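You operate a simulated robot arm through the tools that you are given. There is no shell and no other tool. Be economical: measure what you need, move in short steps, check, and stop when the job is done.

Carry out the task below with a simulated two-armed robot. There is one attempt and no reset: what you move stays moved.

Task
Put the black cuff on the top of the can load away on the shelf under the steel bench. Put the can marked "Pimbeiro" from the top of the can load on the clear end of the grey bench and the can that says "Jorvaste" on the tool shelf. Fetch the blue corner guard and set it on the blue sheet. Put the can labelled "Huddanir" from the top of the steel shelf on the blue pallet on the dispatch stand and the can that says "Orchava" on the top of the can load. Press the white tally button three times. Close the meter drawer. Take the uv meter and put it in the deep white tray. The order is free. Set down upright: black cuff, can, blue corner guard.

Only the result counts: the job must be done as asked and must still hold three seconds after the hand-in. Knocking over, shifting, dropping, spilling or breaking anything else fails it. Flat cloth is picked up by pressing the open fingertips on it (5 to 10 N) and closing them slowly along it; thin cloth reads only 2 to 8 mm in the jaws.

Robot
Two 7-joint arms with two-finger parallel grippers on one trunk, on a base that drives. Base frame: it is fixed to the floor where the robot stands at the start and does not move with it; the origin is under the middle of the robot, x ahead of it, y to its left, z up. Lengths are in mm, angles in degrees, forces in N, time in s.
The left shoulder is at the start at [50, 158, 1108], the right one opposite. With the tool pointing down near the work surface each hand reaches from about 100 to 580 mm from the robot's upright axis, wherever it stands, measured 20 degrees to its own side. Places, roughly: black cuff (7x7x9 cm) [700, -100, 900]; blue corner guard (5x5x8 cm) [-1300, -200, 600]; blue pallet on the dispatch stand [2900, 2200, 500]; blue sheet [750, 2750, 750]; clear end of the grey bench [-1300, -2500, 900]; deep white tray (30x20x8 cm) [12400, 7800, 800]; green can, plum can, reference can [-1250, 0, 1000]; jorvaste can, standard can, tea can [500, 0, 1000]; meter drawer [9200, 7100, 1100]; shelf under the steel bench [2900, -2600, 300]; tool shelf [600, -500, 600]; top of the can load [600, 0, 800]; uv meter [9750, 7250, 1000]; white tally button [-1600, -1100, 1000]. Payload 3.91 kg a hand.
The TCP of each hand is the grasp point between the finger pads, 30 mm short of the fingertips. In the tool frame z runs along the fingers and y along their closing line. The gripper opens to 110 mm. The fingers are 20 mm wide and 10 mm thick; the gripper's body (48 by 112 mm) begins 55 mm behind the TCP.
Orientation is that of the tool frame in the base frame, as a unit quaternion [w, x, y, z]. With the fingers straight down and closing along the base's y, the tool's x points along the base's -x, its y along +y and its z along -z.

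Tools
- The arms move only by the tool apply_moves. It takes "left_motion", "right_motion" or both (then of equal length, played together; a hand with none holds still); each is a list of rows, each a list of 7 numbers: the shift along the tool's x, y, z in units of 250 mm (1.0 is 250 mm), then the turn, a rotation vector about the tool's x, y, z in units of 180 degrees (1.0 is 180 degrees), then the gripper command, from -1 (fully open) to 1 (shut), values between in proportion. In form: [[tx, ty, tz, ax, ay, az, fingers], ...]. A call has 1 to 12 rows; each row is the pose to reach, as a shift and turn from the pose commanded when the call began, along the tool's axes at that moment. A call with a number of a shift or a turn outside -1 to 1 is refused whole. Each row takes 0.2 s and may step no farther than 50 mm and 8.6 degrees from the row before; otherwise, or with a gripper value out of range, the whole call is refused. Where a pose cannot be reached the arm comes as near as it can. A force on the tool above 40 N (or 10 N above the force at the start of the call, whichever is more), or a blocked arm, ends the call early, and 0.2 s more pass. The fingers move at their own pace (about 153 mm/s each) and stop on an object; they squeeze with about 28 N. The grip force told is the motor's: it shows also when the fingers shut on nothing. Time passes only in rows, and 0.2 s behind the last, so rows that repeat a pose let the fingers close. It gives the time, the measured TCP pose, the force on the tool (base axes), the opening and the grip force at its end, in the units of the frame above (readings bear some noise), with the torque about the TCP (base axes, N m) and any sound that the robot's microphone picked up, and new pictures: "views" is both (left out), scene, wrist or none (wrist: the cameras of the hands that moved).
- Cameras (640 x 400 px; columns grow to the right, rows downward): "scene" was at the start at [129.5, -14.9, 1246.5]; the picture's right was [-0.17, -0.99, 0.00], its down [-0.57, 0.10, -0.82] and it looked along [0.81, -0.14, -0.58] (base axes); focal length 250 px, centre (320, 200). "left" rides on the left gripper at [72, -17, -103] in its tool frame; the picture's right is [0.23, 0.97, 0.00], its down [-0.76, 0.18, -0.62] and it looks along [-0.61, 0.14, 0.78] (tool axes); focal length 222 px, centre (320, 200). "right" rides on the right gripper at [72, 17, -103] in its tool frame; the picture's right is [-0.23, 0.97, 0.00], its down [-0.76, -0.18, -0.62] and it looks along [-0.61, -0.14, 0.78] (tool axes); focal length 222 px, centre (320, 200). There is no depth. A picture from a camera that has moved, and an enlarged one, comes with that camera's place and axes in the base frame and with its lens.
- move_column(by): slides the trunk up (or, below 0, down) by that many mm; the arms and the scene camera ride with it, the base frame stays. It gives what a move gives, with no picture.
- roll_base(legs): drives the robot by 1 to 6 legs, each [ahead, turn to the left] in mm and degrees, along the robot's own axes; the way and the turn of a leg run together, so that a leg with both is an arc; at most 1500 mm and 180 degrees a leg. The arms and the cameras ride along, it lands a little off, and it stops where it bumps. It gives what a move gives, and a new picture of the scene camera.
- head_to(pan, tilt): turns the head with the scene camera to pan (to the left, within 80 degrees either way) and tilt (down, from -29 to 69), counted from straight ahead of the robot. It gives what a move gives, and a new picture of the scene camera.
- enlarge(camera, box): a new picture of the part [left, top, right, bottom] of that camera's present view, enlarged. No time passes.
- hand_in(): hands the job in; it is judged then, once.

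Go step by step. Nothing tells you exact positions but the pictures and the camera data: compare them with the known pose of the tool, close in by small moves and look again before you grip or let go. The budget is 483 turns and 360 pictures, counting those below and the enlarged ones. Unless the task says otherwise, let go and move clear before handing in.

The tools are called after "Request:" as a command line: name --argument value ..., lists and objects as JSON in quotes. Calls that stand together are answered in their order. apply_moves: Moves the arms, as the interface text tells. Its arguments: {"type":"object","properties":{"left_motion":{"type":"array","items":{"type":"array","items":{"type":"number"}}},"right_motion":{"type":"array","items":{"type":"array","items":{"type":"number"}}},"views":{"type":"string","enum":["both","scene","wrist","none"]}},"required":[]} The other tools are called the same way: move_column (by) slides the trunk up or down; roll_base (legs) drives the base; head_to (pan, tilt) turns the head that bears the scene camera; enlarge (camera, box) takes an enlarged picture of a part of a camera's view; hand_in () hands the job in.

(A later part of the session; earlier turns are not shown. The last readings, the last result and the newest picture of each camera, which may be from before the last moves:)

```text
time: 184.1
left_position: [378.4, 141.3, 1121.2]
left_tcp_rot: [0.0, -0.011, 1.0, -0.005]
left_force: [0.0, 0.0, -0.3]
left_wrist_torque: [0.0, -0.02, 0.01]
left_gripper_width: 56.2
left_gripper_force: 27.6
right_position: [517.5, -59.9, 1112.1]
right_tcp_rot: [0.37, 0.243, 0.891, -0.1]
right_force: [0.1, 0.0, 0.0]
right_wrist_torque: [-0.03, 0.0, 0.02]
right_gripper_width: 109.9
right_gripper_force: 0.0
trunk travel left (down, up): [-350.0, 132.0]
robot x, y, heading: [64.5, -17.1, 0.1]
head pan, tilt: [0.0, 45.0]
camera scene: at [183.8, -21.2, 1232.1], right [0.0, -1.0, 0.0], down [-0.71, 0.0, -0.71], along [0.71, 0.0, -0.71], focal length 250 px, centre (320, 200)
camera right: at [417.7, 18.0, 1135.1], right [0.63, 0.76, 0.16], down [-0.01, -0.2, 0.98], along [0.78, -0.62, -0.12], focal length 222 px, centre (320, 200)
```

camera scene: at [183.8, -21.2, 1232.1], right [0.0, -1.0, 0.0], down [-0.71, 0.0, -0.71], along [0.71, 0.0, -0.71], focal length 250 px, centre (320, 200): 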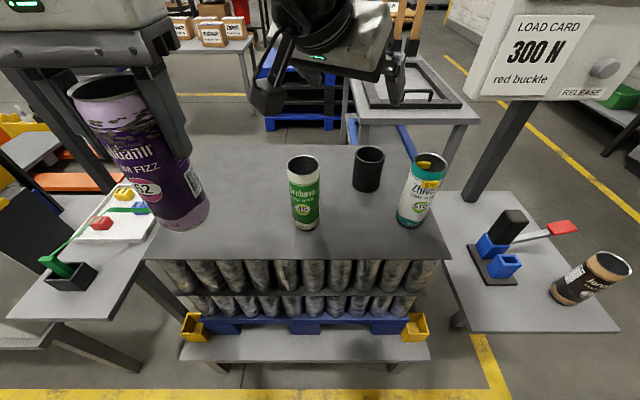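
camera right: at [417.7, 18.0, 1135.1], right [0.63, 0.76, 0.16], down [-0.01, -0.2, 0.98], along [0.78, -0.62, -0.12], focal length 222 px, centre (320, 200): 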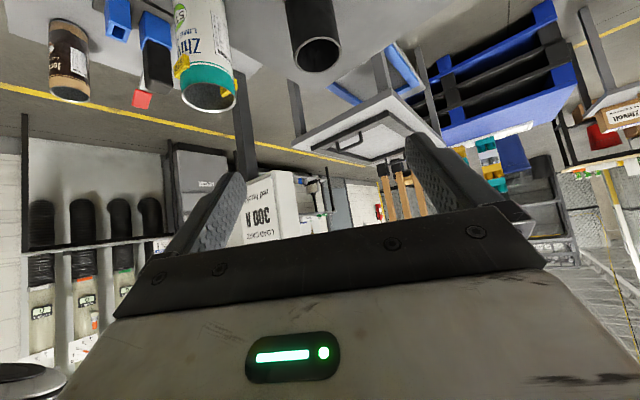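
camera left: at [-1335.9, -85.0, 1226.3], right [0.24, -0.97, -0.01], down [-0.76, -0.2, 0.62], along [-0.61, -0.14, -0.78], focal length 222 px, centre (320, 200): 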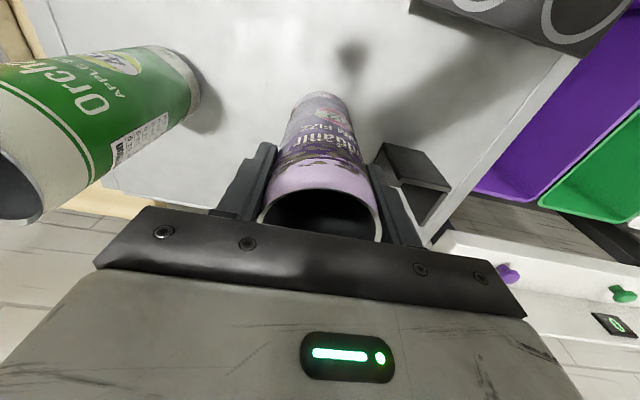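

Cuff axis is at about (669,-142). I descend to a pre-grasp point along the tilted approach.

Request:
apply_moves --right_motion '[[0.064, 0.006, 0.145, 0, 0, 0, -1], [0.128, 0.012, 0.29, 0, 0, 0, -1], [0.19, 0.018, 0.435, 0, 0, 0, -1], [0.255, 0.024, 0.58, 0, 0, 0, -1], [0.255, 0.024, 0.7, 0, 0, 0, -1]]' --views "both"

```text
time: 185.3
left_position: [379.3, 140.4, 1120.9]
left_tcp_rot: [0.0, -0.01, 1.0, -0.005]
left_force: [-0.2, 0.0, 0.3]
left_wrist_torque: [-0.01, 0.0, 0.01]
left_gripper_width: 56.2
left_gripper_force: 28.0
right_position: [589.2, -92.2, 942.7]
right_tcp_rot: [0.37, 0.242, 0.892, -0.1]
right_force: [0.6, 0.4, 0.4]
right_wrist_torque: [0.02, 0.04, 0.03]
right_gripper_width: 110.0
right_gripper_force: 0.0
trunk travel left (down, up): [-350.0, 132.0]
robot x, y, heading: [60.9, -20.9, -0.0]
head pan, tilt: [0.0, 45.0]
camera scene: at [184.1, -21.4, 1232.0], right [0.0, -1.0, 0.0], down [-0.71, 0.0, -0.71], along [0.71, 0.0, -0.71], focal length 250 px, centre (320, 200)
camera right: at [489.4, -16.1, 965.8], right [0.63, 0.76, 0.16], down [-0.01, -0.2, 0.98], along [0.78, -0.62, -0.12], focal length 222 px, centre (320, 200)
```

scene: 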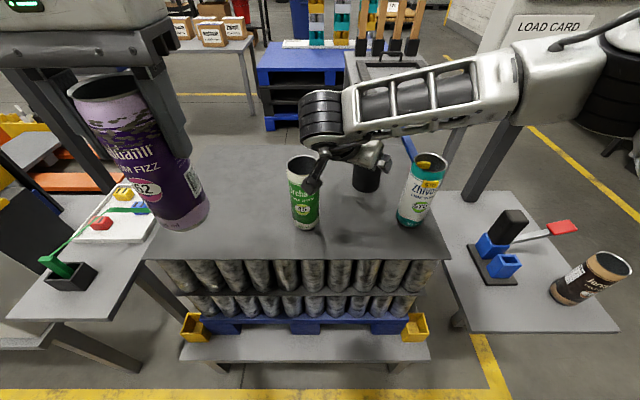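
right: 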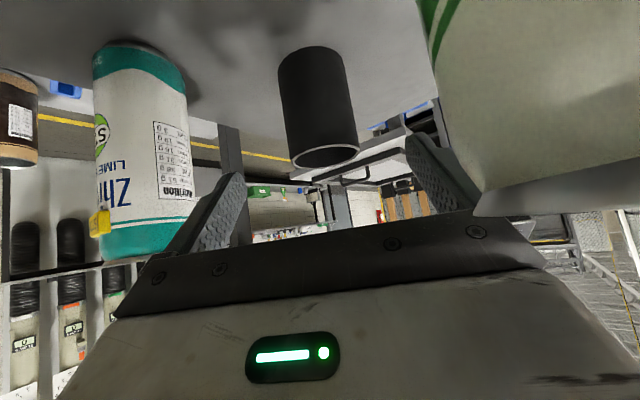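

The wrist camera passes close to Orchava on this line, so I go up and come down vertically over the cuff instead.

Request:
apply_moves --right_motion '[[-0.1, 0, -0.1, 0, 0, 0, -1], [-0.2, 0, -0.2, 0, 0, 0, -1], [-0.311, 0, -0.311, 0, 0, 0, -1], [-0.43, -0.005, -0.19, 0, 0, 0, -1], [-0.553, -0.01, -0.069, 0, 0, 0, -1]]' --views "both"

```text
time: 186.5
left_position: [377.9, 141.1, 1121.4]
left_tcp_rot: [0.0, -0.011, 1.0, -0.005]
left_force: [-0.2, 1.3, -0.7]
left_wrist_torque: [0.0, 0.02, -0.02]
left_gripper_width: 56.1
left_gripper_force: 28.2
right_position: [661.9, -140.0, 1053.9]
right_tcp_rot: [0.369, 0.241, 0.892, -0.1]
right_force: [0.4, 1.0, -0.5]
right_wrist_torque: [-0.01, -0.02, 0.01]
right_gripper_width: 110.1
right_gripper_force: 0.2
trunk travel left (down, up): [-350.0, 132.0]
robot x, y, heading: [61.0, -19.7, -0.2]
head pan, tilt: [0.0, 45.0]
camera scene: at [184.1, -21.4, 1232.0], right [0.0, -1.0, 0.0], down [-0.71, 0.0, -0.71], along [0.71, 0.0, -0.71], focal length 250 px, centre (320, 200)
camera right: at [562.7, -62.6, 1075.2], right [0.63, 0.76, 0.16], down [-0.01, -0.2, 0.98], along [0.78, -0.62, -0.12], focal length 222 px, centre (320, 200)
```

scene: 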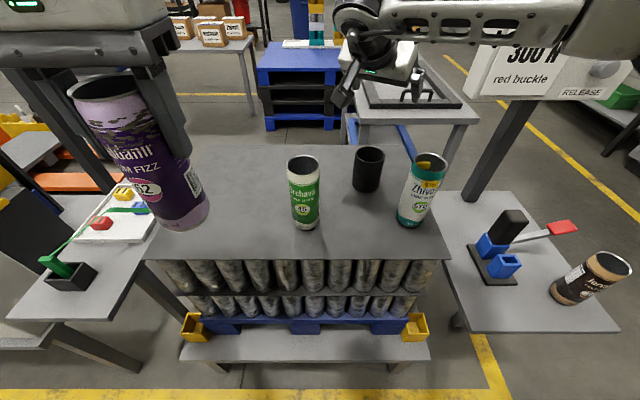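
right: 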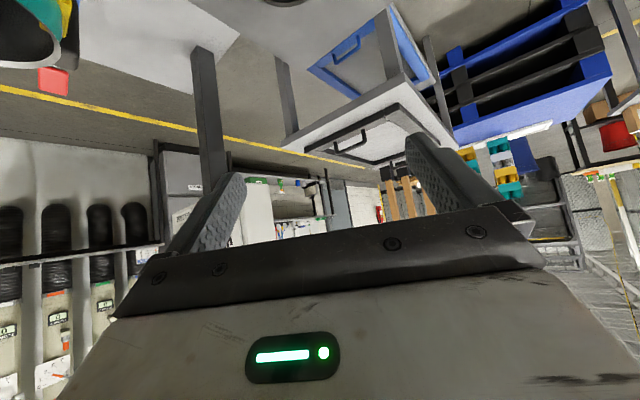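

Descend vertically to z≈900 and check alignment.

Request:
apply_moves --right_motion '[[0.12, 0, 0.12, 0, 0, 0, -1], [0.24, 0, 0.24, 0, 0, 0, -1], [0.35, 0, 0.35, 0, 0, 0, -1], [0.43, 0, 0.43, 0, 0, 0, -1]]' --views "both"

```text
time: 187.5
left_position: [378.0, 140.8, 1121.0]
left_tcp_rot: [0.002, -0.011, 1.0, -0.004]
left_force: [-1.0, -1.4, -0.5]
left_wrist_torque: [0.02, 0.0, 0.02]
left_gripper_width: 56.1
left_gripper_force: 28.3
right_position: [660.4, -139.4, 900.9]
right_tcp_rot: [0.37, 0.241, 0.892, -0.099]
right_force: [0.4, -0.1, 0.7]
right_wrist_torque: [0.0, 0.03, 0.03]
right_gripper_width: 110.0
right_gripper_force: 0.0
trunk travel left (down, up): [-350.0, 132.0]
robot x, y, heading: [59.0, -21.9, 0.1]
head pan, tilt: [0.0, 45.0]
camera scene: at [184.0, -21.3, 1232.0], right [0.0, -1.0, 0.0], down [-0.71, 0.0, -0.71], along [0.71, 0.0, -0.71], focal length 250 px, centre (320, 200)
camera right: at [561.8, -62.1, 924.3], right [0.63, 0.76, 0.16], down [-0.01, -0.2, 0.98], along [0.78, -0.62, -0.12], focal length 222 px, centre (320, 200)
```

scene: 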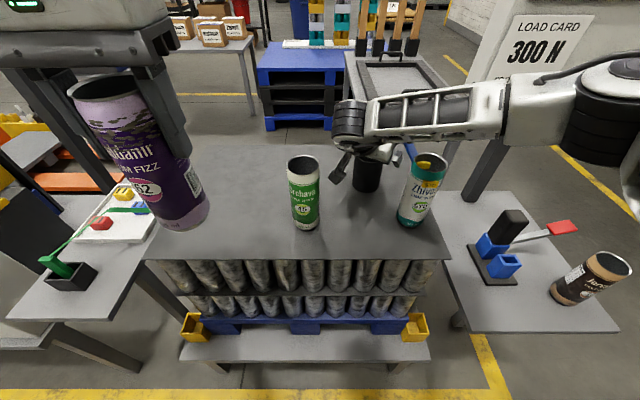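
right: 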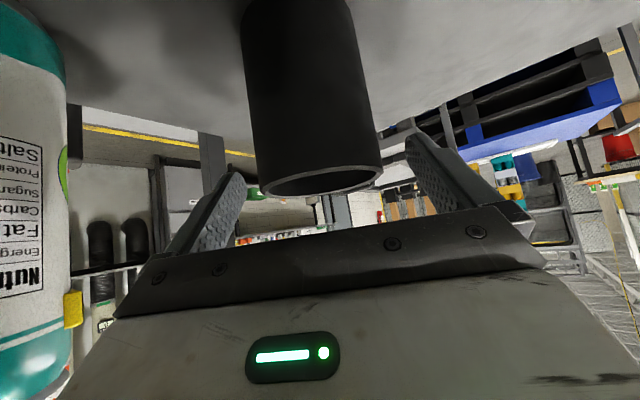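

Aligned. Descend the last 43 mm and close.

Request:
apply_moves --right_motion '[[0.06, 0, 0.06, 0, 0, 0, -1], [0.1, 0, 0.1, 0, 0, 0, -1], [0.12, 0, 0.12, 0, 0, 0, -1], [0.12, 0, 0.12, 0, 0, 0, 0], [0.12, 0, 0.12, 0, 0, 0, 1], [0.12, 0, 0.12, 0, 0, 0, 1]]' --views "both"

```text
time: 188.9
left_position: [379.3, 142.2, 1121.0]
left_tcp_rot: [0.001, -0.01, 1.0, -0.005]
left_force: [0.7, -0.6, -0.2]
left_wrist_torque: [0.01, -0.01, 0.01]
left_gripper_width: 56.2
left_gripper_force: 28.1
right_position: [660.8, -137.6, 858.7]
right_tcp_rot: [0.37, 0.241, 0.892, -0.1]
right_force: [1.4, 1.4, 0.9]
right_wrist_torque: [0.0, 0.0, -0.01]
right_gripper_width: 67.0
right_gripper_force: 28.5
trunk travel left (down, up): [-350.0, 132.0]
robot x, y, heading: [61.9, -19.6, 0.2]
head pan, tilt: [0.0, 45.0]
camera scene: at [183.9, -21.1, 1232.0], right [0.0, -1.0, 0.0], down [-0.71, 0.0, -0.71], along [0.71, 0.0, -0.71], focal length 250 px, centre (320, 200)
camera right: at [561.6, -61.4, 881.6], right [0.63, 0.76, 0.16], down [-0.01, -0.2, 0.98], along [0.78, -0.62, -0.12], focal length 222 px, centre (320, 200)
```

scene: 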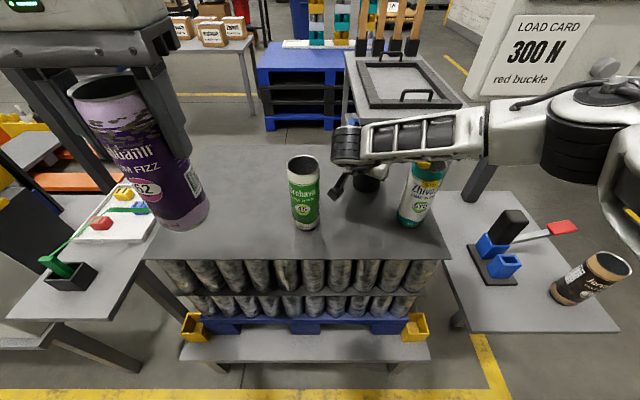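
right: 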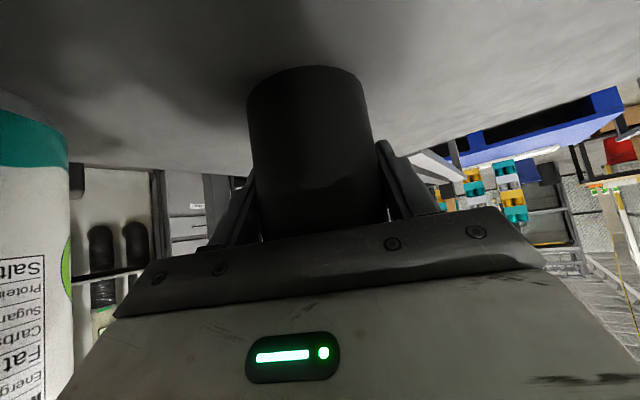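

Cuff gripped (67 mm). Lift vertically.

Request:
apply_moves --right_motion '[[-0.05, 0, -0.05, 0, 0, 0, 1], [-0.17, 0, -0.17, 0, 0, 0, 1], [-0.29, 0, -0.29, 0, 0, 0, 1], [-0.42, 0, -0.42, 0, 0, 0, 1], [-0.55, 0, -0.55, 0, 0, 0, 1]]' --views "scene"

Request:
apply_moves --right_motion '[[0.09, -0.08, -0.09, 0, 0, 0, 1], [0.19, -0.16, -0.19, 0, 0, 0, 1], [0.28, -0.25, -0.28, 0, 0, 0, 1], [0.38, -0.33, -0.38, 0, 0, 0, 1], [0.47, -0.42, -0.47, 0, 0, 0, 1], [0.56, -0.5, -0.56, 0, 0, 0, 1], [0.618, -0.572, -0.618, 0, 0, 0, 1]]' --views "scene"

```text
time: 190.1
left_position: [377.9, 141.5, 1121.4]
left_tcp_rot: [0.001, -0.011, 1.0, -0.005]
left_force: [-0.3, -0.1, 0.3]
left_wrist_torque: [0.03, 0.0, 0.01]
left_gripper_width: 55.8
left_gripper_force: 27.7
right_position: [659.7, -139.3, 1053.1]
right_tcp_rot: [0.369, 0.242, 0.892, -0.1]
right_force: [-0.3, -0.1, -1.9]
right_wrist_torque: [-0.02, 0.0, 0.0]
right_gripper_width: 67.0
right_gripper_force: 28.4
trunk travel left (down, up): [-350.0, 132.0]
robot x, y, heading: [58.1, -23.2, 0.2]
head pan, tilt: [0.0, 45.0]
camera scene: at [183.7, -21.2, 1232.0], right [0.0, -1.0, 0.0], down [-0.71, 0.0, -0.71], along [0.71, 0.0, -0.71], focal length 250 px, centre (320, 200)
```

scene: 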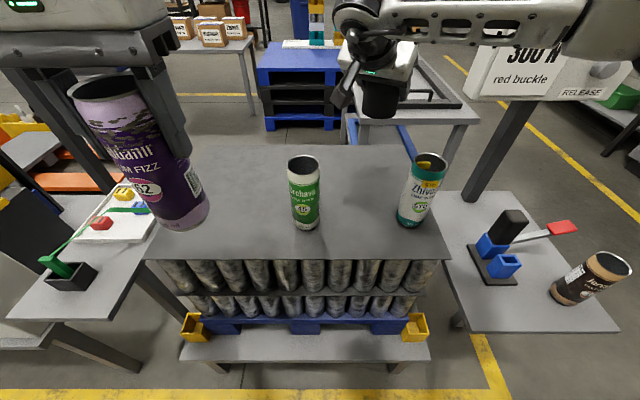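

```text
time: 191.7
left_position: [378.6, 141.1, 1122.1]
left_tcp_rot: [0.001, -0.011, 1.0, -0.004]
left_force: [0.4, -0.2, 0.5]
left_wrist_torque: [0.01, -0.01, 0.02]
left_gripper_width: 56.0
left_gripper_force: 28.0
right_position: [399.7, -153.2, 1052.8]
right_tcp_rot: [0.37, 0.242, 0.892, -0.099]
right_force: [-0.8, 0.2, -0.9]
right_wrist_torque: [-0.02, -0.01, 0.0]
right_gripper_width: 67.1
right_gripper_force: 28.3
trunk travel left (down, up): [-350.0, 132.0]
robot x, y, heading: [59.3, -22.5, -0.0]
head pan, tilt: [0.0, 45.0]
camera scene: at [183.7, -21.3, 1232.1], right [0.0, -1.0, 0.0], down [-0.71, 0.0, -0.71], along [0.71, 0.0, -0.71], focal length 250 px, centre (320, 200)
```

scene: 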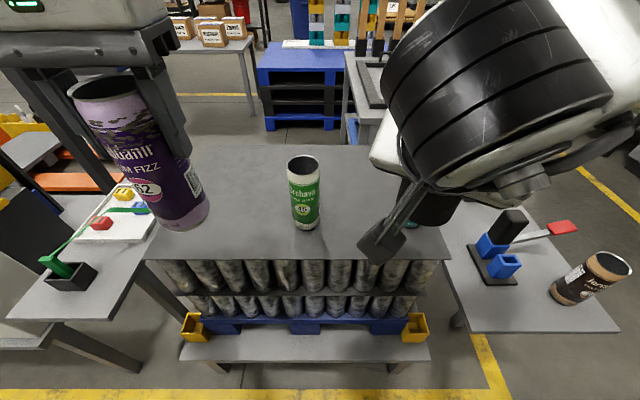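

The cuff is clear. I un-yaw the hand, back away and drive around the tool shelf toward the aisle.

Request:
apply_moves --right_motion '[[0, 0, 0, -0.03, 0, -0.03, 1], [0, 0, 0, -0.06, 0, -0.06, 1], [0, 0, 0, -0.09, 0, -0.09, 1], [0, 0, 0, -0.12, 0, -0.12, 1]]' --views "none"

Request:
roll_base --legs '[[-300, 0], [0, -90], [1150, 0], [0, 90]]'

Request:
head_to --pan -20 --tilt 15

```text
time: 192.7
left_position: [378.5, 140.0, 1121.5]
left_tcp_rot: [0.0, -0.01, 1.0, -0.004]
left_force: [-0.4, -0.3, -0.9]
left_wrist_torque: [0.01, 0.0, -0.02]
left_gripper_width: 56.1
left_gripper_force: 28.2
right_position: [417.7, -143.0, 1061.4]
right_tcp_rot: [0.382, -0.002, 0.924, 0.0]
right_force: [0.3, -0.5, -1.5]
right_wrist_torque: [0.02, -0.02, -0.02]
right_gripper_width: 66.9
right_gripper_force: 27.9
right hand out of reach, approached as far as the arm can: row 3, 4
trunk travel left (down, up): [-350.0, 132.0]
robot x, y, heading: [61.8, -21.7, 0.1]
head pan, tilt: [0.0, 45.0]
```

```text
time: 207.8
left_position: [88.4, -1013.6, 1122.2]
left_tcp_rot: [0.001, -0.013, 1.0, -0.004]
left_force: [-0.1, -0.5, 0.5]
left_wrist_torque: [0.01, -0.02, 0.02]
left_gripper_width: 56.3
left_gripper_force: 28.1
right_position: [129.3, -1294.6, 1062.5]
right_tcp_rot: [0.381, -0.004, 0.925, 0.002]
right_force: [-0.2, -0.4, -0.7]
right_wrist_torque: [-0.01, 0.02, 0.0]
right_gripper_width: 66.8
right_gripper_force: 28.0
trunk travel left (down, up): [-350.0, 132.0]
robot x, y, heading: [-232.2, -1175.9, 0.4]
head pan, tilt: [0.0, 45.0]
camera scene: at [-105.3, -1176.0, 1232.0], right [0.01, -1.0, 0.0], down [-0.71, 0.0, -0.71], along [0.71, 0.0, -0.71], focal length 250 px, centre (320, 200)
```

scene: 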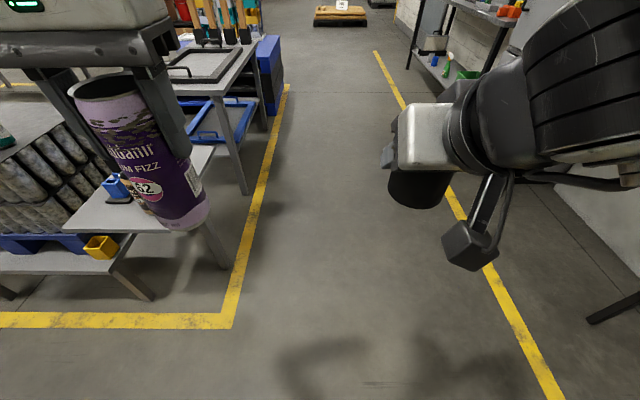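

```text
time: 208.8
left_position: [87.1, -1013.4, 1122.0]
left_tcp_rot: [0.001, -0.013, 1.0, -0.004]
left_force: [-1.0, 0.1, -0.5]
left_wrist_torque: [-0.03, 0.02, 0.01]
left_gripper_width: 55.9
left_gripper_force: 28.0
right_position: [129.8, -1295.6, 1063.6]
right_tcp_rot: [0.381, -0.004, 0.925, 0.001]
right_force: [-0.4, -0.1, -1.2]
right_wrist_torque: [0.01, 0.01, -0.03]
right_gripper_width: 67.1
right_gripper_force: 28.1
trunk travel left (down, up): [-350.0, 132.0]
robot x, y, heading: [-230.3, -1175.4, 0.5]
head pan, tilt: [-20.0, 15.0]
camera scene: at [-98.6, -1207.9, 1278.8], right [-0.34, -0.94, 0.0], down [-0.24, 0.09, -0.97], along [0.91, -0.32, -0.26], focal length 250 px, centre (320, 200)
```

scene: 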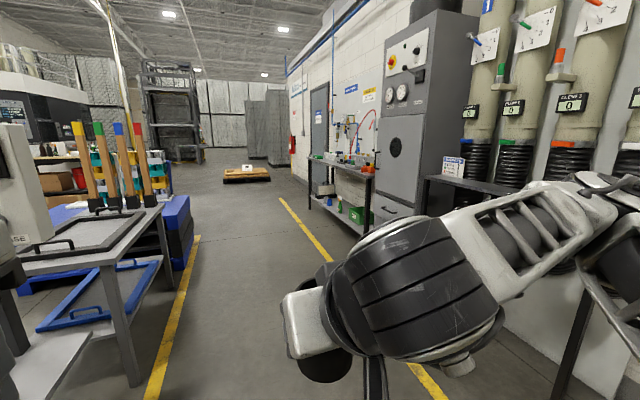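

The steel bench is past the grey cabinet along the right wall. I drive ahead along the aisle.

Request:
roll_base --legs '[[1450, -5], [1300, 0], [0, -55]]'

Request:
head_to --pan 0 --tilt 25

```text
time: 224.6
left_position: [2812.7, -1543.2, 1121.4]
left_tcp_rot: [-0.002, 0.494, 0.87, -0.004]
left_force: [0.1, 0.0, -0.2]
left_wrist_torque: [-0.03, -0.01, -0.01]
left_gripper_width: 56.0
left_gripper_force: 27.6
right_position: [2586.2, -1715.9, 1064.1]
right_tcp_rot: [0.331, 0.464, 0.799, -0.192]
right_force: [0.2, -0.7, 0.2]
right_wrist_torque: [-0.02, 0.0, 0.03]
right_gripper_width: 67.1
right_gripper_force: 28.7
trunk travel left (down, up): [-350.0, 132.0]
robot x, y, heading: [2512.8, -1343.2, -60.5]
head pan, tilt: [-20.0, 15.0]
camera scene: at [2552.0, -1472.0, 1278.8], right [-0.99, -0.17, 0.0], down [-0.04, 0.26, -0.97], along [0.16, -0.95, -0.26], focal length 250 px, centre (320, 200)
```

scene: 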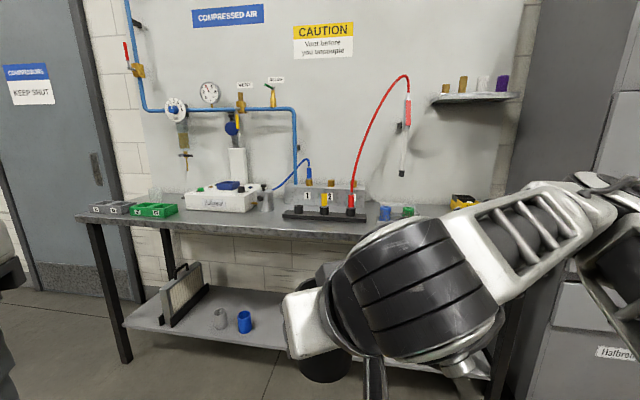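

```text
time: 225.4
left_position: [2813.2, -1542.0, 1121.8]
left_tcp_rot: [-0.002, 0.494, 0.87, -0.005]
left_force: [-0.3, 0.8, 0.0]
left_wrist_torque: [-0.01, -0.03, 0.01]
left_gripper_width: 56.3
left_gripper_force: 28.0
right_position: [2586.5, -1715.9, 1062.2]
right_tcp_rot: [0.33, 0.465, 0.799, -0.192]
right_force: [-0.6, 0.2, -1.1]
right_wrist_torque: [-0.01, -0.02, 0.02]
right_gripper_width: 67.2
right_gripper_force: 27.9
trunk travel left (down, up): [-350.0, 132.0]
robot x, y, heading: [2510.9, -1345.3, -60.4]
head pan, tilt: [0.0, 25.0]
camera scene: at [2582.0, -1460.0, 1262.6], right [-0.87, -0.49, 0.0], down [-0.21, 0.37, -0.91], along [0.45, -0.79, -0.42], focal length 250 px, centre (320, 200)
```

scene: 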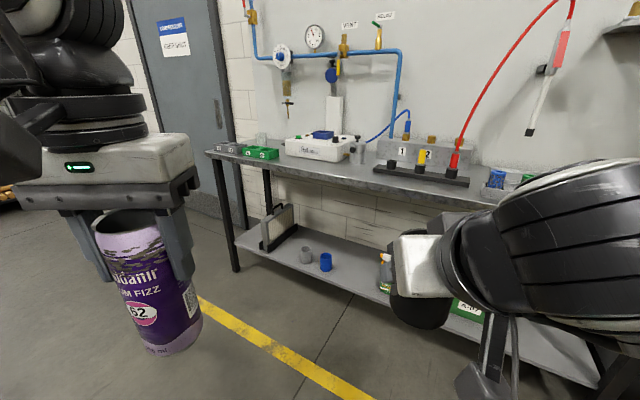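

The shelf under the steel bench has a free gap around (2945,-2465) between the blue cup and the bottle. I drive to face it squarely.

Request:
roll_base --legs '[[0, 18], [730, 0], [0, -47.6]]'

Request:
head_to --pan -5 --tilt 42

```text
time: 232.5
left_position: [3214.4, -2155.7, 1121.8]
left_tcp_rot: [-0.003, 0.699, 0.715, -0.003]
left_force: [0.5, -0.8, -0.7]
left_wrist_torque: [-0.03, 0.0, 0.01]
left_gripper_width: 56.1
left_gripper_force: 28.2
right_position: [2932.7, -2193.8, 1063.6]
right_tcp_rot: [0.271, 0.652, 0.655, -0.269]
right_force: [0.1, 0.0, -1.4]
right_wrist_torque: [0.03, -0.03, -0.02]
right_gripper_width: 67.2
right_gripper_force: 27.9
trunk travel left (down, up): [-350.0, 132.0]
robot x, y, heading: [3049.3, -1834.3, -89.8]
head pan, tilt: [0.0, 25.0]
camera scene: at [3055.4, -1968.6, 1262.6], right [-1.0, 0.0, 0.0], down [0.0, 0.42, -0.91], along [0.0, -0.91, -0.42], focal length 250 px, centre (320, 200)
```

scene: 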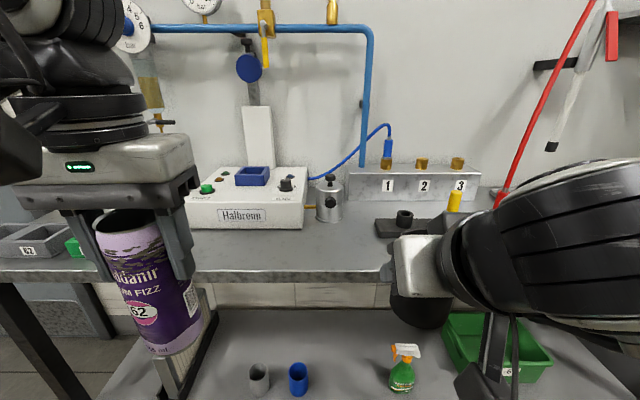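

```text
time: 233.3
left_position: [3216.1, -2156.0, 1121.5]
left_tcp_rot: [-0.002, 0.699, 0.715, -0.003]
left_force: [-0.5, 0.1, 0.5]
left_wrist_torque: [0.04, 0.0, 0.0]
left_gripper_width: 55.8
left_gripper_force: 28.0
right_position: [2931.9, -2194.2, 1061.7]
right_tcp_rot: [0.27, 0.652, 0.656, -0.269]
right_force: [-0.5, -0.3, 0.0]
right_wrist_torque: [0.0, 0.0, 0.01]
right_gripper_width: 67.3
right_gripper_force: 27.8
trunk travel left (down, up): [-350.0, 132.0]
robot x, y, heading: [3053.2, -1832.4, -89.7]
head pan, tilt: [-5.0, 42.0]
camera scene: at [3048.3, -1959.7, 1236.4], right [-1.0, 0.08, 0.0], down [0.06, 0.67, -0.74], along [-0.06, -0.74, -0.67], focal length 250 px, centre (320, 200)
```

scene: 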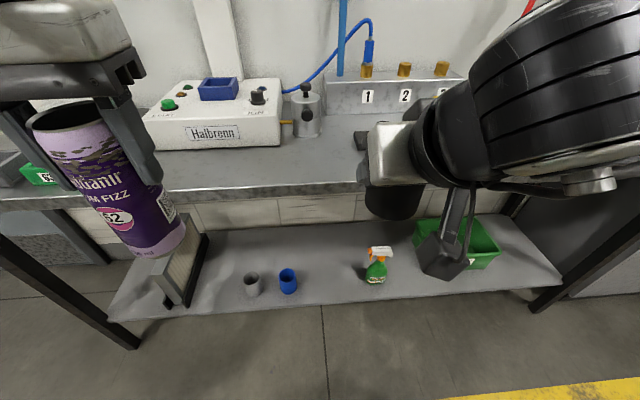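

The free spot is around (2957,-2480). I lower the trunk fully here, then move closer.

Request:
move_column --by -345

Request:
roll_base --legs '[[110, 0]]'

```text
time: 236.7
left_position: [3217.0, -2154.7, 777.4]
left_tcp_rot: [-0.003, 0.699, 0.715, -0.005]
left_force: [-0.4, -0.2, 0.3]
left_wrist_torque: [0.05, -0.01, -0.01]
left_gripper_width: 56.2
left_gripper_force: 28.3
right_position: [2932.4, -2194.4, 716.2]
right_tcp_rot: [0.271, 0.652, 0.655, -0.27]
right_force: [0.1, 1.0, -0.9]
right_wrist_torque: [0.0, 0.0, -0.01]
right_gripper_width: 67.2
right_gripper_force: 27.8
trunk travel left (down, up): [-5.0, 477.0]
robot x, y, heading: [3055.5, -1835.0, -89.6]
head pan, tilt: [-5.0, 42.0]
```

```text
time: 237.9
left_position: [3215.8, -2263.4, 776.8]
left_tcp_rot: [-0.002, 0.699, 0.715, -0.004]
left_force: [-0.1, 0.3, 0.2]
left_wrist_torque: [-0.02, 0.0, 0.02]
left_gripper_width: 56.0
left_gripper_force: 28.0
right_position: [2933.6, -2304.3, 718.4]
right_tcp_rot: [0.27, 0.652, 0.654, -0.271]
right_force: [0.6, 0.0, -0.9]
right_wrist_torque: [0.01, -0.06, -0.01]
right_gripper_width: 67.4
right_gripper_force: 27.5
trunk travel left (down, up): [-5.0, 477.0]
robot x, y, heading: [3056.0, -1945.3, -89.6]
head pan, tilt: [-5.0, 42.0]
camera scene: at [3048.7, -2069.2, 891.4], right [-1.0, 0.08, 0.0], down [0.06, 0.67, -0.74], along [-0.06, -0.74, -0.67], focal length 250 px, centre (320, 200)
```

scene: 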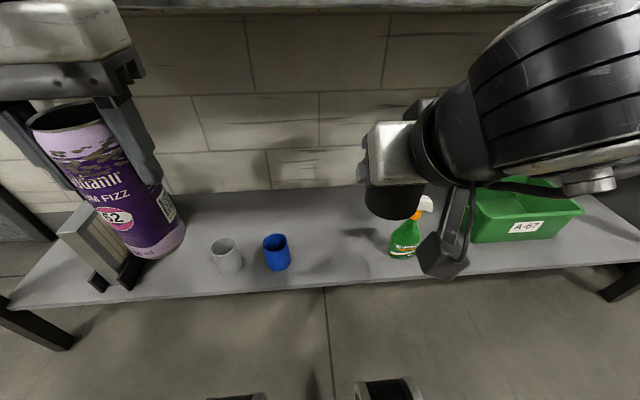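

Lower the cuff first in front of the bench, then slide it in over the shelf.

Request:
apply_moves --right_motion '[[0.12, 0.02, 0.12, 0, 0, 0, 1], [0.24, 0.04, 0.24, 0, 0, 0, 1], [0.36, 0.06, 0.36, 0, 0, 0, 1], [0.48, 0.084, 0.48, 0, 0, 0, 1], [0.6, 0.084, 0.6, 0, 0, 0, 1], [0.707, 0.084, 0.707, 0, 0, 0, 1]]' --views "none"

Request:
apply_moves --right_motion '[[-0.12, 0, 0.12, 0, 0, 0, 1], [-0.24, 0, 0.24, 0, 0, 0, 1], [-0.36, 0, 0.36, 0, 0, 0, 1], [-0.461, 0, 0.461, 0, 0, 0, 1]]' --views "both"

```text
time: 239.3
left_position: [3216.2, -2265.2, 775.7]
left_tcp_rot: [-0.002, 0.699, 0.715, -0.005]
left_force: [-0.2, 0.1, 0.4]
left_wrist_torque: [-0.03, -0.01, -0.02]
left_gripper_width: 56.1
left_gripper_force: 28.3
right_position: [2955.3, -2304.1, 469.2]
right_tcp_rot: [0.272, 0.652, 0.654, -0.27]
right_force: [-0.5, -10.4, 5.1]
right_wrist_torque: [1.09, -0.08, -0.12]
right_gripper_width: 67.1
right_gripper_force: 28.1
right hand out of reach, approached as far as the arm can: row 1, 2, 3
trunk travel left (down, up): [-5.0, 477.0]
robot x, y, heading: [3053.8, -1948.9, -89.7]
head pan, tilt: [-5.0, 42.0]
```

```text
time: 240.3
left_position: [3216.4, -2264.0, 777.9]
left_tcp_rot: [-0.001, 0.699, 0.715, -0.005]
left_force: [-0.2, -0.4, -0.7]
left_wrist_torque: [0.0, 0.01, 0.01]
left_gripper_width: 56.0
left_gripper_force: 27.6
right_position: [2954.6, -2466.8, 466.2]
right_tcp_rot: [0.27, 0.652, 0.656, -0.268]
right_force: [0.5, -0.2, -0.9]
right_wrist_torque: [0.02, -0.01, -0.01]
right_gripper_width: 67.3
right_gripper_force: 27.6
trunk travel left (down, up): [-5.0, 477.0]
robot x, y, heading: [3054.3, -1945.8, -90.0]
head pan, tilt: [-5.0, 42.0]
camera scene: at [3048.7, -2069.2, 891.3], right [-1.0, 0.08, 0.0], down [0.06, 0.67, -0.74], along [-0.06, -0.74, -0.67], focal length 250 px, centre (320, 200)
camera right: at [2970.2, -2342.3, 490.3], right [0.97, -0.15, 0.16], down [-0.18, -0.1, 0.98], along [-0.14, -0.98, -0.13], focal length 222 px, centre (320, 200)
```

scene: 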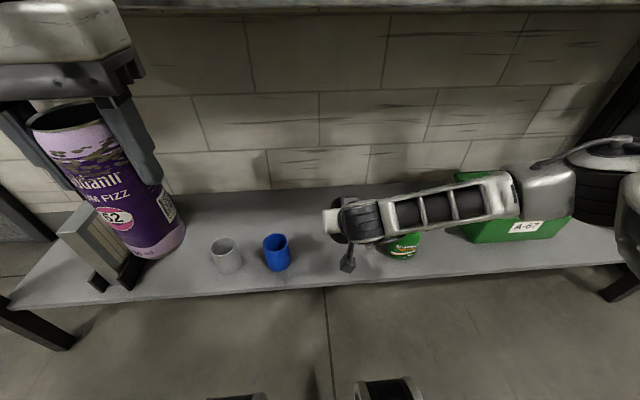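
right: 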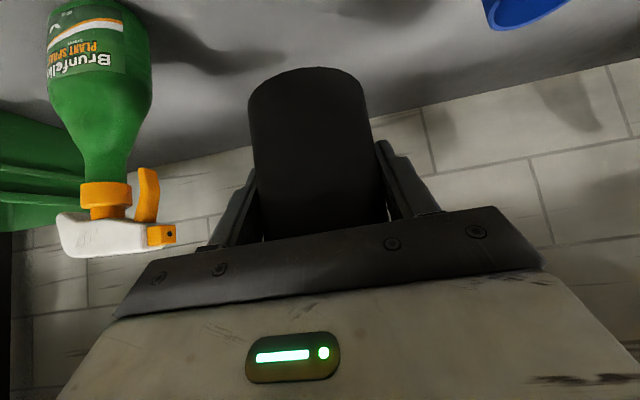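

Cuff is over the gap. Lower it toward the shelf, checking force.

Request:
apply_moves --right_motion '[[0.08, 0, 0.08, 0, 0, 0, 1], [0.16, 0, 0.16, 0, 0, 0, 1], [0.2, 0, 0.2, 0, 0, 0, 1], [0.226, 0, 0.226, 0, 0, 0, 1]]' --views "both"

```text
time: 241.3
left_position: [3216.2, -2264.0, 776.4]
left_tcp_rot: [-0.003, 0.699, 0.716, -0.004]
left_force: [0.5, 1.7, -0.8]
left_wrist_torque: [0.0, 0.0, 0.04]
left_gripper_width: 56.2
left_gripper_force: 27.8
right_position: [2954.6, -2465.5, 385.9]
right_tcp_rot: [0.271, 0.652, 0.655, -0.27]
right_force: [0.1, -0.4, -1.3]
right_wrist_torque: [0.01, -0.01, -0.02]
right_gripper_width: 67.3
right_gripper_force: 27.2
trunk travel left (down, up): [-5.0, 477.0]
robot x, y, heading: [3051.9, -1945.7, -89.7]
head pan, tilt: [-5.0, 42.0]
camera scene: at [3048.7, -2069.2, 891.4], right [-1.0, 0.08, 0.0], down [0.06, 0.67, -0.74], along [-0.06, -0.74, -0.67], focal length 250 px, centre (320, 200)
camera right: at [2970.3, -2341.7, 409.3], right [0.97, -0.16, 0.16], down [-0.18, -0.1, 0.98], along [-0.14, -0.98, -0.13], focal length 222 px, centre (320, 200)
```

scene: 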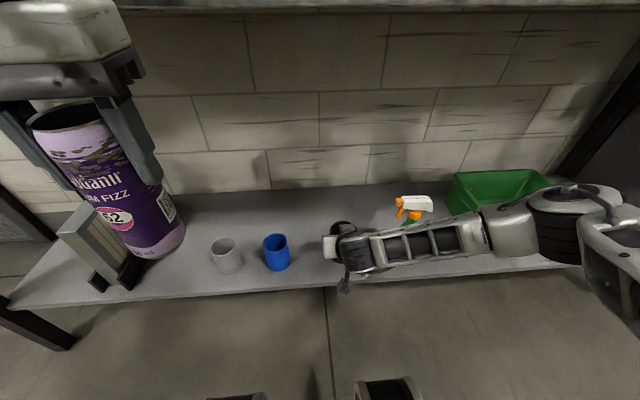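
right: 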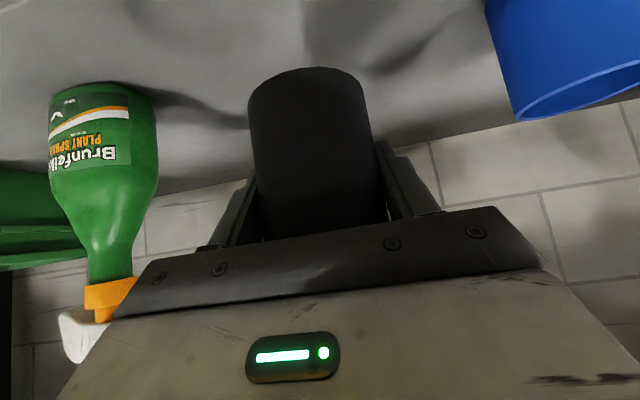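

Request:
apply_moves --right_motion '[[0.02, 0, 0.02, 0, 0, 0, 1], [0.035, 0, 0.035, 0, 0, 0, 1], [0.045, 0, 0.045, 0, 0, 0, 1], [0.054, 0, 0.054, 0, 0, 0, 1], [0.063, 0, 0.063, 0, 0, 0, 1]]' --views "none"

```text
time: 242.5
left_position: [3215.4, -2264.9, 775.5]
left_tcp_rot: [-0.002, 0.699, 0.715, -0.005]
left_force: [-1.2, 0.0, 0.5]
left_wrist_torque: [0.0, -0.04, 0.0]
left_gripper_width: 56.0
left_gripper_force: 27.7
right_position: [2955.0, -2465.2, 365.0]
right_tcp_rot: [0.27, 0.652, 0.655, -0.27]
right_force: [-0.1, 0.0, -1.0]
right_wrist_torque: [-0.03, 0.0, -0.02]
right_gripper_width: 67.2
right_gripper_force: 27.8
trunk travel left (down, up): [-5.0, 477.0]
robot x, y, heading: [3054.6, -1948.3, -90.0]
head pan, tilt: [-5.0, 42.0]
```

Request:
apply_moves --right_motion '[[0.009, 0, 0.009, 0, 0, 0, 1], [0.018, 0, 0.018, 0, 0, 0, 1], [0.027, 0, 0.027, 0, 0, 0, 1], [0.036, 0, 0.036, 0, 0, 0, 1], [0.045, 0, 0.045, 0, 0, 0, 1]]' --views "wrist"

```text
time: 243.7
left_position: [3216.5, -2265.2, 777.4]
left_tcp_rot: [-0.003, 0.699, 0.715, -0.003]
left_force: [0.0, 0.0, -0.4]
left_wrist_torque: [0.0, 0.01, -0.02]
left_gripper_width: 56.2
left_gripper_force: 28.1
right_position: [2953.9, -2465.8, 348.5]
right_tcp_rot: [0.27, 0.652, 0.655, -0.27]
right_force: [-0.3, -1.1, -1.3]
right_wrist_torque: [0.01, 0.03, 0.01]
right_gripper_width: 67.3
right_gripper_force: 27.7
trunk travel left (down, up): [-5.0, 477.0]
robot x, y, heading: [3054.8, -1945.8, -89.9]
head pan, tilt: [-5.0, 42.0]
camera right: at [2970.1, -2342.1, 371.5], right [0.97, -0.16, 0.16], down [-0.18, -0.1, 0.98], along [-0.14, -0.98, -0.13], focal length 222 px, centre (320, 200)
```

right: 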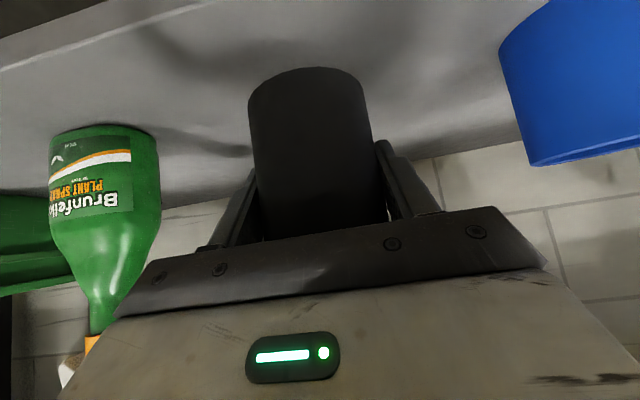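

The shelf seems at z≈262; still ~28 mm to go.

Request:
apply_moves --right_motion '[[0.025, 0, 0.025, 0, 0, 0, 1], [0.045, 0, 0.045, 0, 0, 0, 1], [0.056, 0, 0.056, 0, 0, 0, 1], [0.064, 0, 0.064, 0, 0, 0, 1], [0.072, 0, 0.072, 0, 0, 0, 1]]' --views "none"

```text
time: 244.9
left_position: [3216.0, -2263.2, 777.0]
left_tcp_rot: [-0.003, 0.699, 0.716, -0.004]
left_force: [0.5, 0.1, 0.2]
left_wrist_torque: [-0.03, 0.0, 0.04]
left_gripper_width: 56.2
left_gripper_force: 28.2
right_position: [2954.4, -2466.2, 323.1]
right_tcp_rot: [0.27, 0.652, 0.655, -0.27]
right_force: [0.5, -0.1, -1.2]
right_wrist_torque: [0.0, 0.01, -0.02]
right_gripper_width: 67.3
right_gripper_force: 28.0
trunk travel left (down, up): [-5.0, 477.0]
robot x, y, heading: [3052.4, -1947.3, -89.8]
head pan, tilt: [-5.0, 42.0]
```

Request:
apply_moves --right_motion '[[0.007, 0, 0.007, 0, 0, 0, 1], [0.014, 0, 0.014, 0, 0, 0, 1], [0.021, 0, 0.021, 0, 0, 0, 1], [0.028, 0, 0.028, 0, 0, 0, 1]]' --views "wrist"

```text
time: 245.9
left_position: [3215.4, -2264.3, 776.8]
left_tcp_rot: [-0.003, 0.699, 0.715, -0.003]
left_force: [0.4, -0.3, -0.6]
left_wrist_torque: [0.0, -0.01, -0.02]
left_gripper_width: 56.3
left_gripper_force: 28.2
right_position: [2955.0, -2466.3, 314.0]
right_tcp_rot: [0.271, 0.652, 0.655, -0.269]
right_force: [0.5, -0.4, -1.0]
right_wrist_torque: [-0.04, 0.02, 0.0]
right_gripper_width: 67.5
right_gripper_force: 28.4
trunk travel left (down, up): [-5.0, 477.0]
robot x, y, heading: [3050.8, -1943.2, -89.6]
head pan, tilt: [-5.0, 42.0]
camera right: at [2970.6, -2342.0, 336.5], right [0.97, -0.16, 0.16], down [-0.18, -0.1, 0.98], along [-0.14, -0.98, -0.13], focal length 222 px, centre (320, 200)
```

right: 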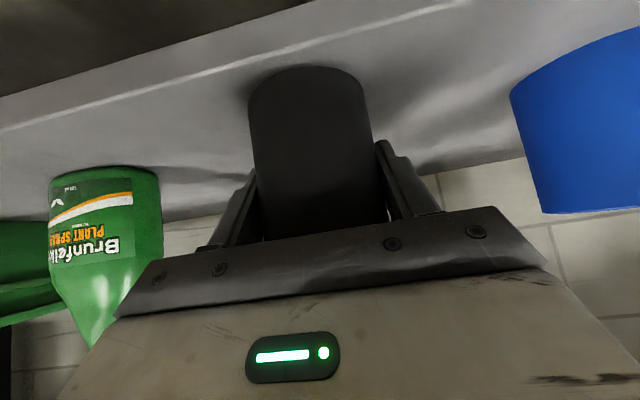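

Very near the shelf now (shadow meeting). Continue finely.

Request:
apply_moves --right_motion '[[0.007, 0, 0.007, 0, 0, 0, 1], [0.014, 0, 0.014, 0, 0, 0, 1], [0.021, 0, 0.021, 0, 0, 0, 1]]' --views "none"

```text
time: 246.7
left_position: [3216.1, -2262.5, 777.8]
left_tcp_rot: [-0.001, 0.699, 0.715, -0.005]
left_force: [0.4, -1.3, -0.3]
left_wrist_torque: [-0.02, -0.01, -0.02]
left_gripper_width: 56.3
left_gripper_force: 27.9
right_position: [2954.8, -2466.1, 310.2]
right_tcp_rot: [0.271, 0.652, 0.654, -0.271]
right_force: [-5.4, 22.3, 32.4]
right_wrist_torque: [0.58, 0.25, -0.13]
right_gripper_width: 67.3
right_gripper_force: 28.0
trunk travel left (down, up): [-5.0, 477.0]
robot x, y, heading: [3049.8, -1946.5, -89.8]
head pan, tilt: [-5.0, 42.0]
```

Contact. Relieve 2 mm, open, and withdraw back along the tool axis.

Request:
apply_moves --right_motion '[[-0.008, 0, -0.008, 0, 0, 0, 1], [-0.008, 0, -0.008, 0, 0, 0, 0.3], [-0.008, 0, -0.008, 0, 0, 0, -0.5], [-0.008, 0, -0.008, 0, 0, 0, -1]]' --views "wrist"

```text
time: 247.7
left_position: [3215.8, -2264.4, 776.4]
left_tcp_rot: [-0.002, 0.699, 0.715, -0.004]
left_force: [0.2, 0.4, 0.1]
left_wrist_torque: [-0.02, 0.04, 0.01]
left_gripper_width: 56.1
left_gripper_force: 28.2
right_position: [2954.9, -2465.3, 308.4]
right_tcp_rot: [0.27, 0.652, 0.655, -0.269]
right_force: [-0.3, 0.2, 0.3]
right_wrist_torque: [-0.01, -0.02, 0.0]
right_gripper_width: 110.1
right_gripper_force: 0.0
trunk travel left (down, up): [-5.0, 477.0]
robot x, y, heading: [3054.7, -1946.6, -90.0]
head pan, tilt: [-5.0, 42.0]
camera right: at [2970.3, -2341.8, 331.6], right [0.97, -0.16, 0.16], down [-0.18, -0.1, 0.98], along [-0.14, -0.98, -0.13], focal length 222 px, centre (320, 200)
```

right: 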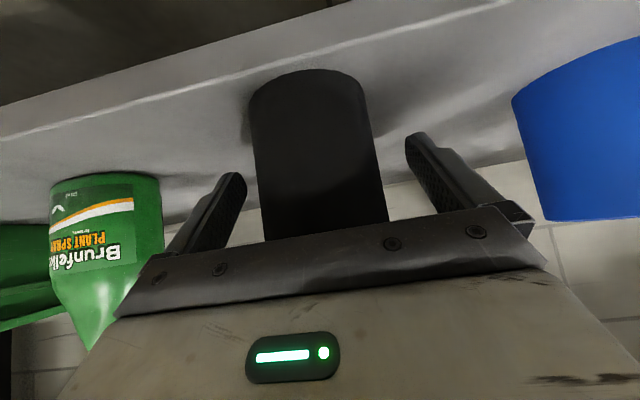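

The cuff stands free. Withdraw along the tool axis.

Request:
apply_moves --right_motion '[[0, 0, -0.12, 0, 0, 0, -1], [0, 0, -0.28, 0, 0, 0, -1], [0, 0, -0.45, 0, 0, 0, -1], [0, 0, -0.62, 0, 0, 0, -1], [0, 0, -0.8, 0, 0, 0, -1], [0, 0, -0.95, 0, 0, 0, -1]]' --views "both"

```text
time: 248.7
left_position: [3217.2, -2264.8, 776.3]
left_tcp_rot: [-0.003, 0.699, 0.716, -0.005]
left_force: [0.1, 0.0, 0.1]
left_wrist_torque: [-0.02, -0.03, -0.01]
left_gripper_width: 56.1
left_gripper_force: 27.6
right_position: [2947.0, -2378.2, 418.2]
right_tcp_rot: [0.275, 0.654, 0.641, -0.293]
right_force: [-0.5, -1.2, 0.8]
right_wrist_torque: [0.1, -0.05, 0.02]
right_gripper_width: 109.9
right_gripper_force: 0.1
trunk travel left (down, up): [-5.0, 477.0]
robot x, y, heading: [3053.7, -1942.1, -89.6]
head pan, tilt: [-5.0, 42.0]
stopped in row 5 (right hand): the force on the tool passed its limit at 78 N (the readings are from after the stop); the commanded pose is now the measured one
camera scene: at [3048.8, -2069.1, 891.5], right [-1.0, 0.08, 0.0], down [0.06, 0.67, -0.74], along [-0.06, -0.74, -0.67], focal length 250 px, centre (320, 200)
camera right: at [2965.9, -2253.7, 435.5], right [0.97, -0.18, 0.15], down [-0.16, -0.05, 0.98], along [-0.17, -0.98, -0.08], focal length 222 px, centre (320, 200)
```

scene: 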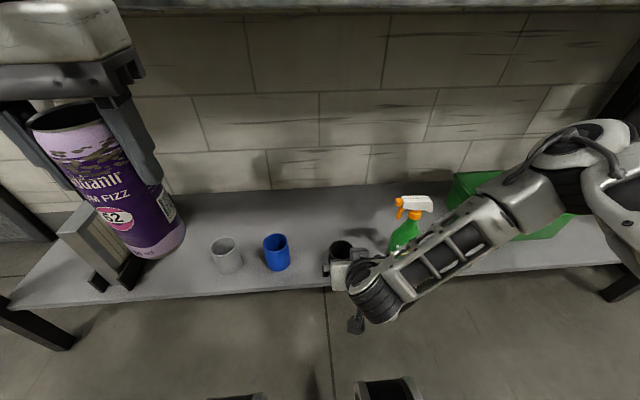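
right: 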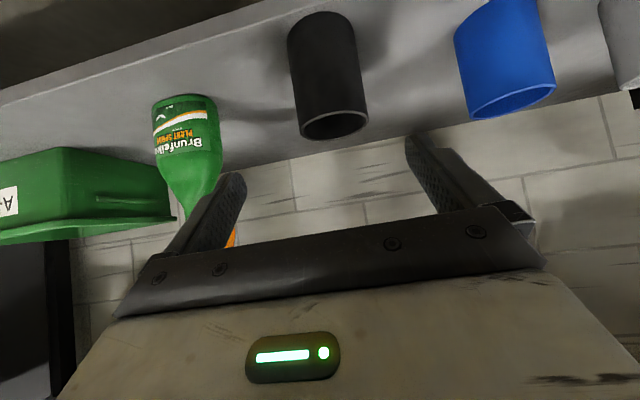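

The hand stopped on a bump near the robot's own body, but cuff and bottle stand fine. I back the base straight out.

Request:
roll_base --legs '[[-350, 0]]'

Request:
enlarge --camera "scene" --box '[180, 120, 500, 320]'

```text
time: 251.0
left_position: [3214.9, -1912.3, 776.4]
left_tcp_rot: [-0.002, 0.698, 0.716, -0.003]
left_force: [0.0, 0.0, 0.4]
left_wrist_torque: [0.03, -0.01, 0.0]
left_gripper_width: 55.9
left_gripper_force: 27.6
right_position: [2945.9, -2026.6, 418.9]
right_tcp_rot: [0.276, 0.653, 0.642, -0.292]
right_force: [-0.9, -3.6, 0.9]
right_wrist_torque: [0.17, 0.01, 0.01]
right_gripper_width: 109.9
right_gripper_force: 0.2
trunk travel left (down, up): [-5.0, 477.0]
robot x, y, heading: [3051.7, -1590.7, -89.7]
head pan, tilt: [-5.0, 42.0]
camera scene: at [3047.5, -1717.4, 891.4], right [-1.0, 0.08, 0.0], down [0.06, 0.67, -0.74], along [-0.06, -0.74, -0.67], focal length 250 px, centre (320, 200)
```

scene: 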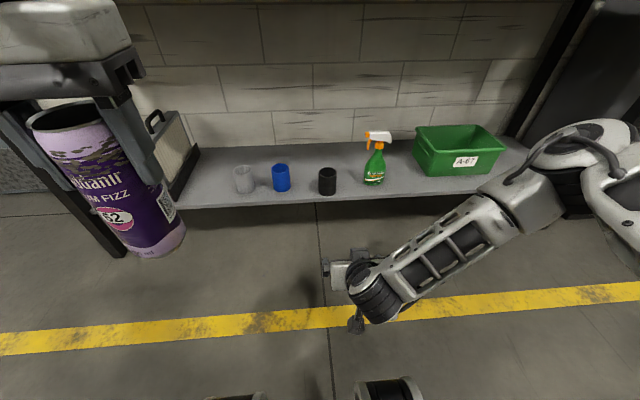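

```text
2.00 times, centred on (340, 220) of scene
camera zoom: at [3047.5, -1717.4, 891.4], right [-1.0, 0.08, 0.0], down [0.06, 0.67, -0.74], along [-0.06, -0.74, -0.67], focal length 499 px, centre (280, 160)
```

zoom: 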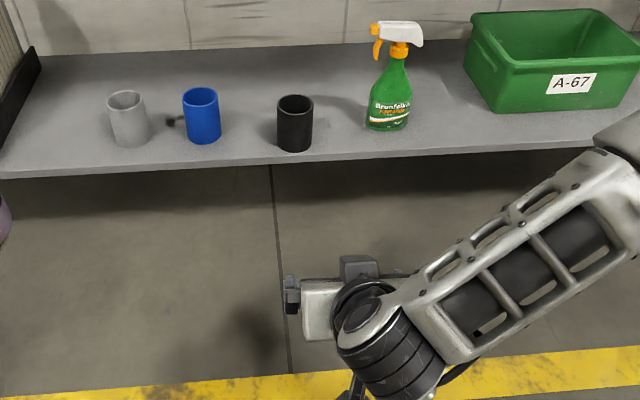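

The cuff stands upright on the shelf. Now raise the right hand and the trunk and level the hand.

Request:
apply_moves --right_motion '[[-0.14, 0, -0.1, 0, 0, 0, -1], [-0.27, 0, -0.22, 0, 0, 0, -1], [-0.4, 0, -0.36, 0, 0, 0, -1], [-0.53, 0, -0.5, 0, 0, 0, -1], [-0.66, 0, -0.62, 0, 0, 0, -1]]' --views "none"

Request:
move_column --by 345

Request:
apply_moves --right_motion '[[0, 0, 0, 0, 0.04, 0, -1], [0, 0, 0, 0, 0.085, 0, -1], [0, 0, 0, 0, 0.13, 0, -1], [0, 0, 0, 0, 0.17, 0, -1], [0, 0, 0, 0, 0.21, 0, -1], [0, 0, 0, 0, 0.25, 0, -1]]' --views "scene"

```text
time: 252.2
left_position: [3215.3, -1910.9, 776.6]
left_tcp_rot: [-0.003, 0.699, 0.715, -0.004]
left_force: [0.1, 0.3, -0.2]
left_wrist_torque: [-0.01, 0.03, -0.01]
left_gripper_width: 55.9
left_gripper_force: 28.5
right_position: [2949.2, -2025.5, 645.3]
right_tcp_rot: [0.275, 0.653, 0.642, -0.292]
right_force: [-0.7, -0.7, -0.5]
right_wrist_torque: [0.01, 0.01, 0.0]
right_gripper_width: 110.0
right_gripper_force: 0.3
trunk travel left (down, up): [-5.0, 477.0]
robot x, y, heading: [3050.4, -1592.7, -89.8]
head pan, tilt: [-5.0, 42.0]
```

```text
time: 255.6
left_position: [3215.6, -1912.4, 1121.7]
left_tcp_rot: [-0.003, 0.698, 0.716, -0.004]
left_force: [0.1, -0.1, -0.1]
left_wrist_torque: [-0.02, 0.0, 0.02]
left_gripper_width: 56.4
left_gripper_force: 27.7
right_position: [2948.9, -2024.8, 990.2]
right_tcp_rot: [0.276, 0.653, 0.642, -0.292]
right_force: [0.0, 0.4, 0.2]
right_wrist_torque: [-0.03, -0.01, 0.0]
right_gripper_width: 109.9
right_gripper_force: 0.1
trunk travel left (down, up): [-350.0, 132.0]
robot x, y, heading: [3048.7, -1597.4, -89.6]
head pan, tilt: [-5.0, 42.0]
```

```text
time: 256.9
left_position: [3215.6, -1912.2, 1121.2]
left_tcp_rot: [-0.002, 0.698, 0.716, -0.004]
left_force: [0.3, 0.5, -0.4]
left_wrist_torque: [0.0, 0.01, -0.02]
left_gripper_width: 55.7
left_gripper_force: 28.4
right_position: [2949.1, -2023.6, 990.1]
right_tcp_rot: [0.008, 0.716, 0.698, -0.019]
right_force: [0.5, 0.4, -0.9]
right_wrist_torque: [0.05, 0.0, 0.03]
right_gripper_width: 110.0
right_gripper_force: 0.0
trunk travel left (down, up): [-350.0, 132.0]
robot x, y, heading: [3052.2, -1592.9, -89.4]
head pan, tilt: [-5.0, 42.0]
camera scene: at [3047.5, -1717.5, 1236.3], right [-1.0, 0.08, 0.0], down [0.06, 0.67, -0.74], along [-0.06, -0.74, -0.67], focal length 250 px, centre (320, 200)
```

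scene: 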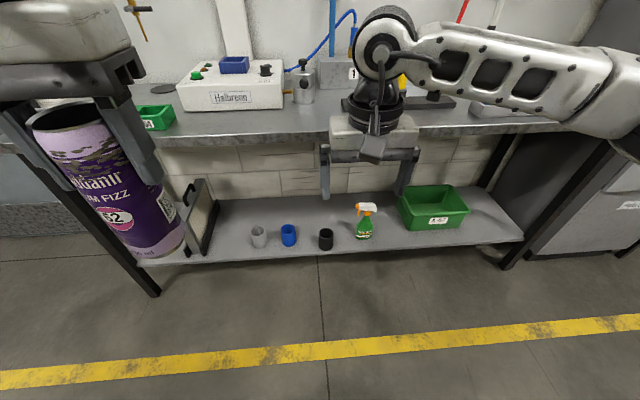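

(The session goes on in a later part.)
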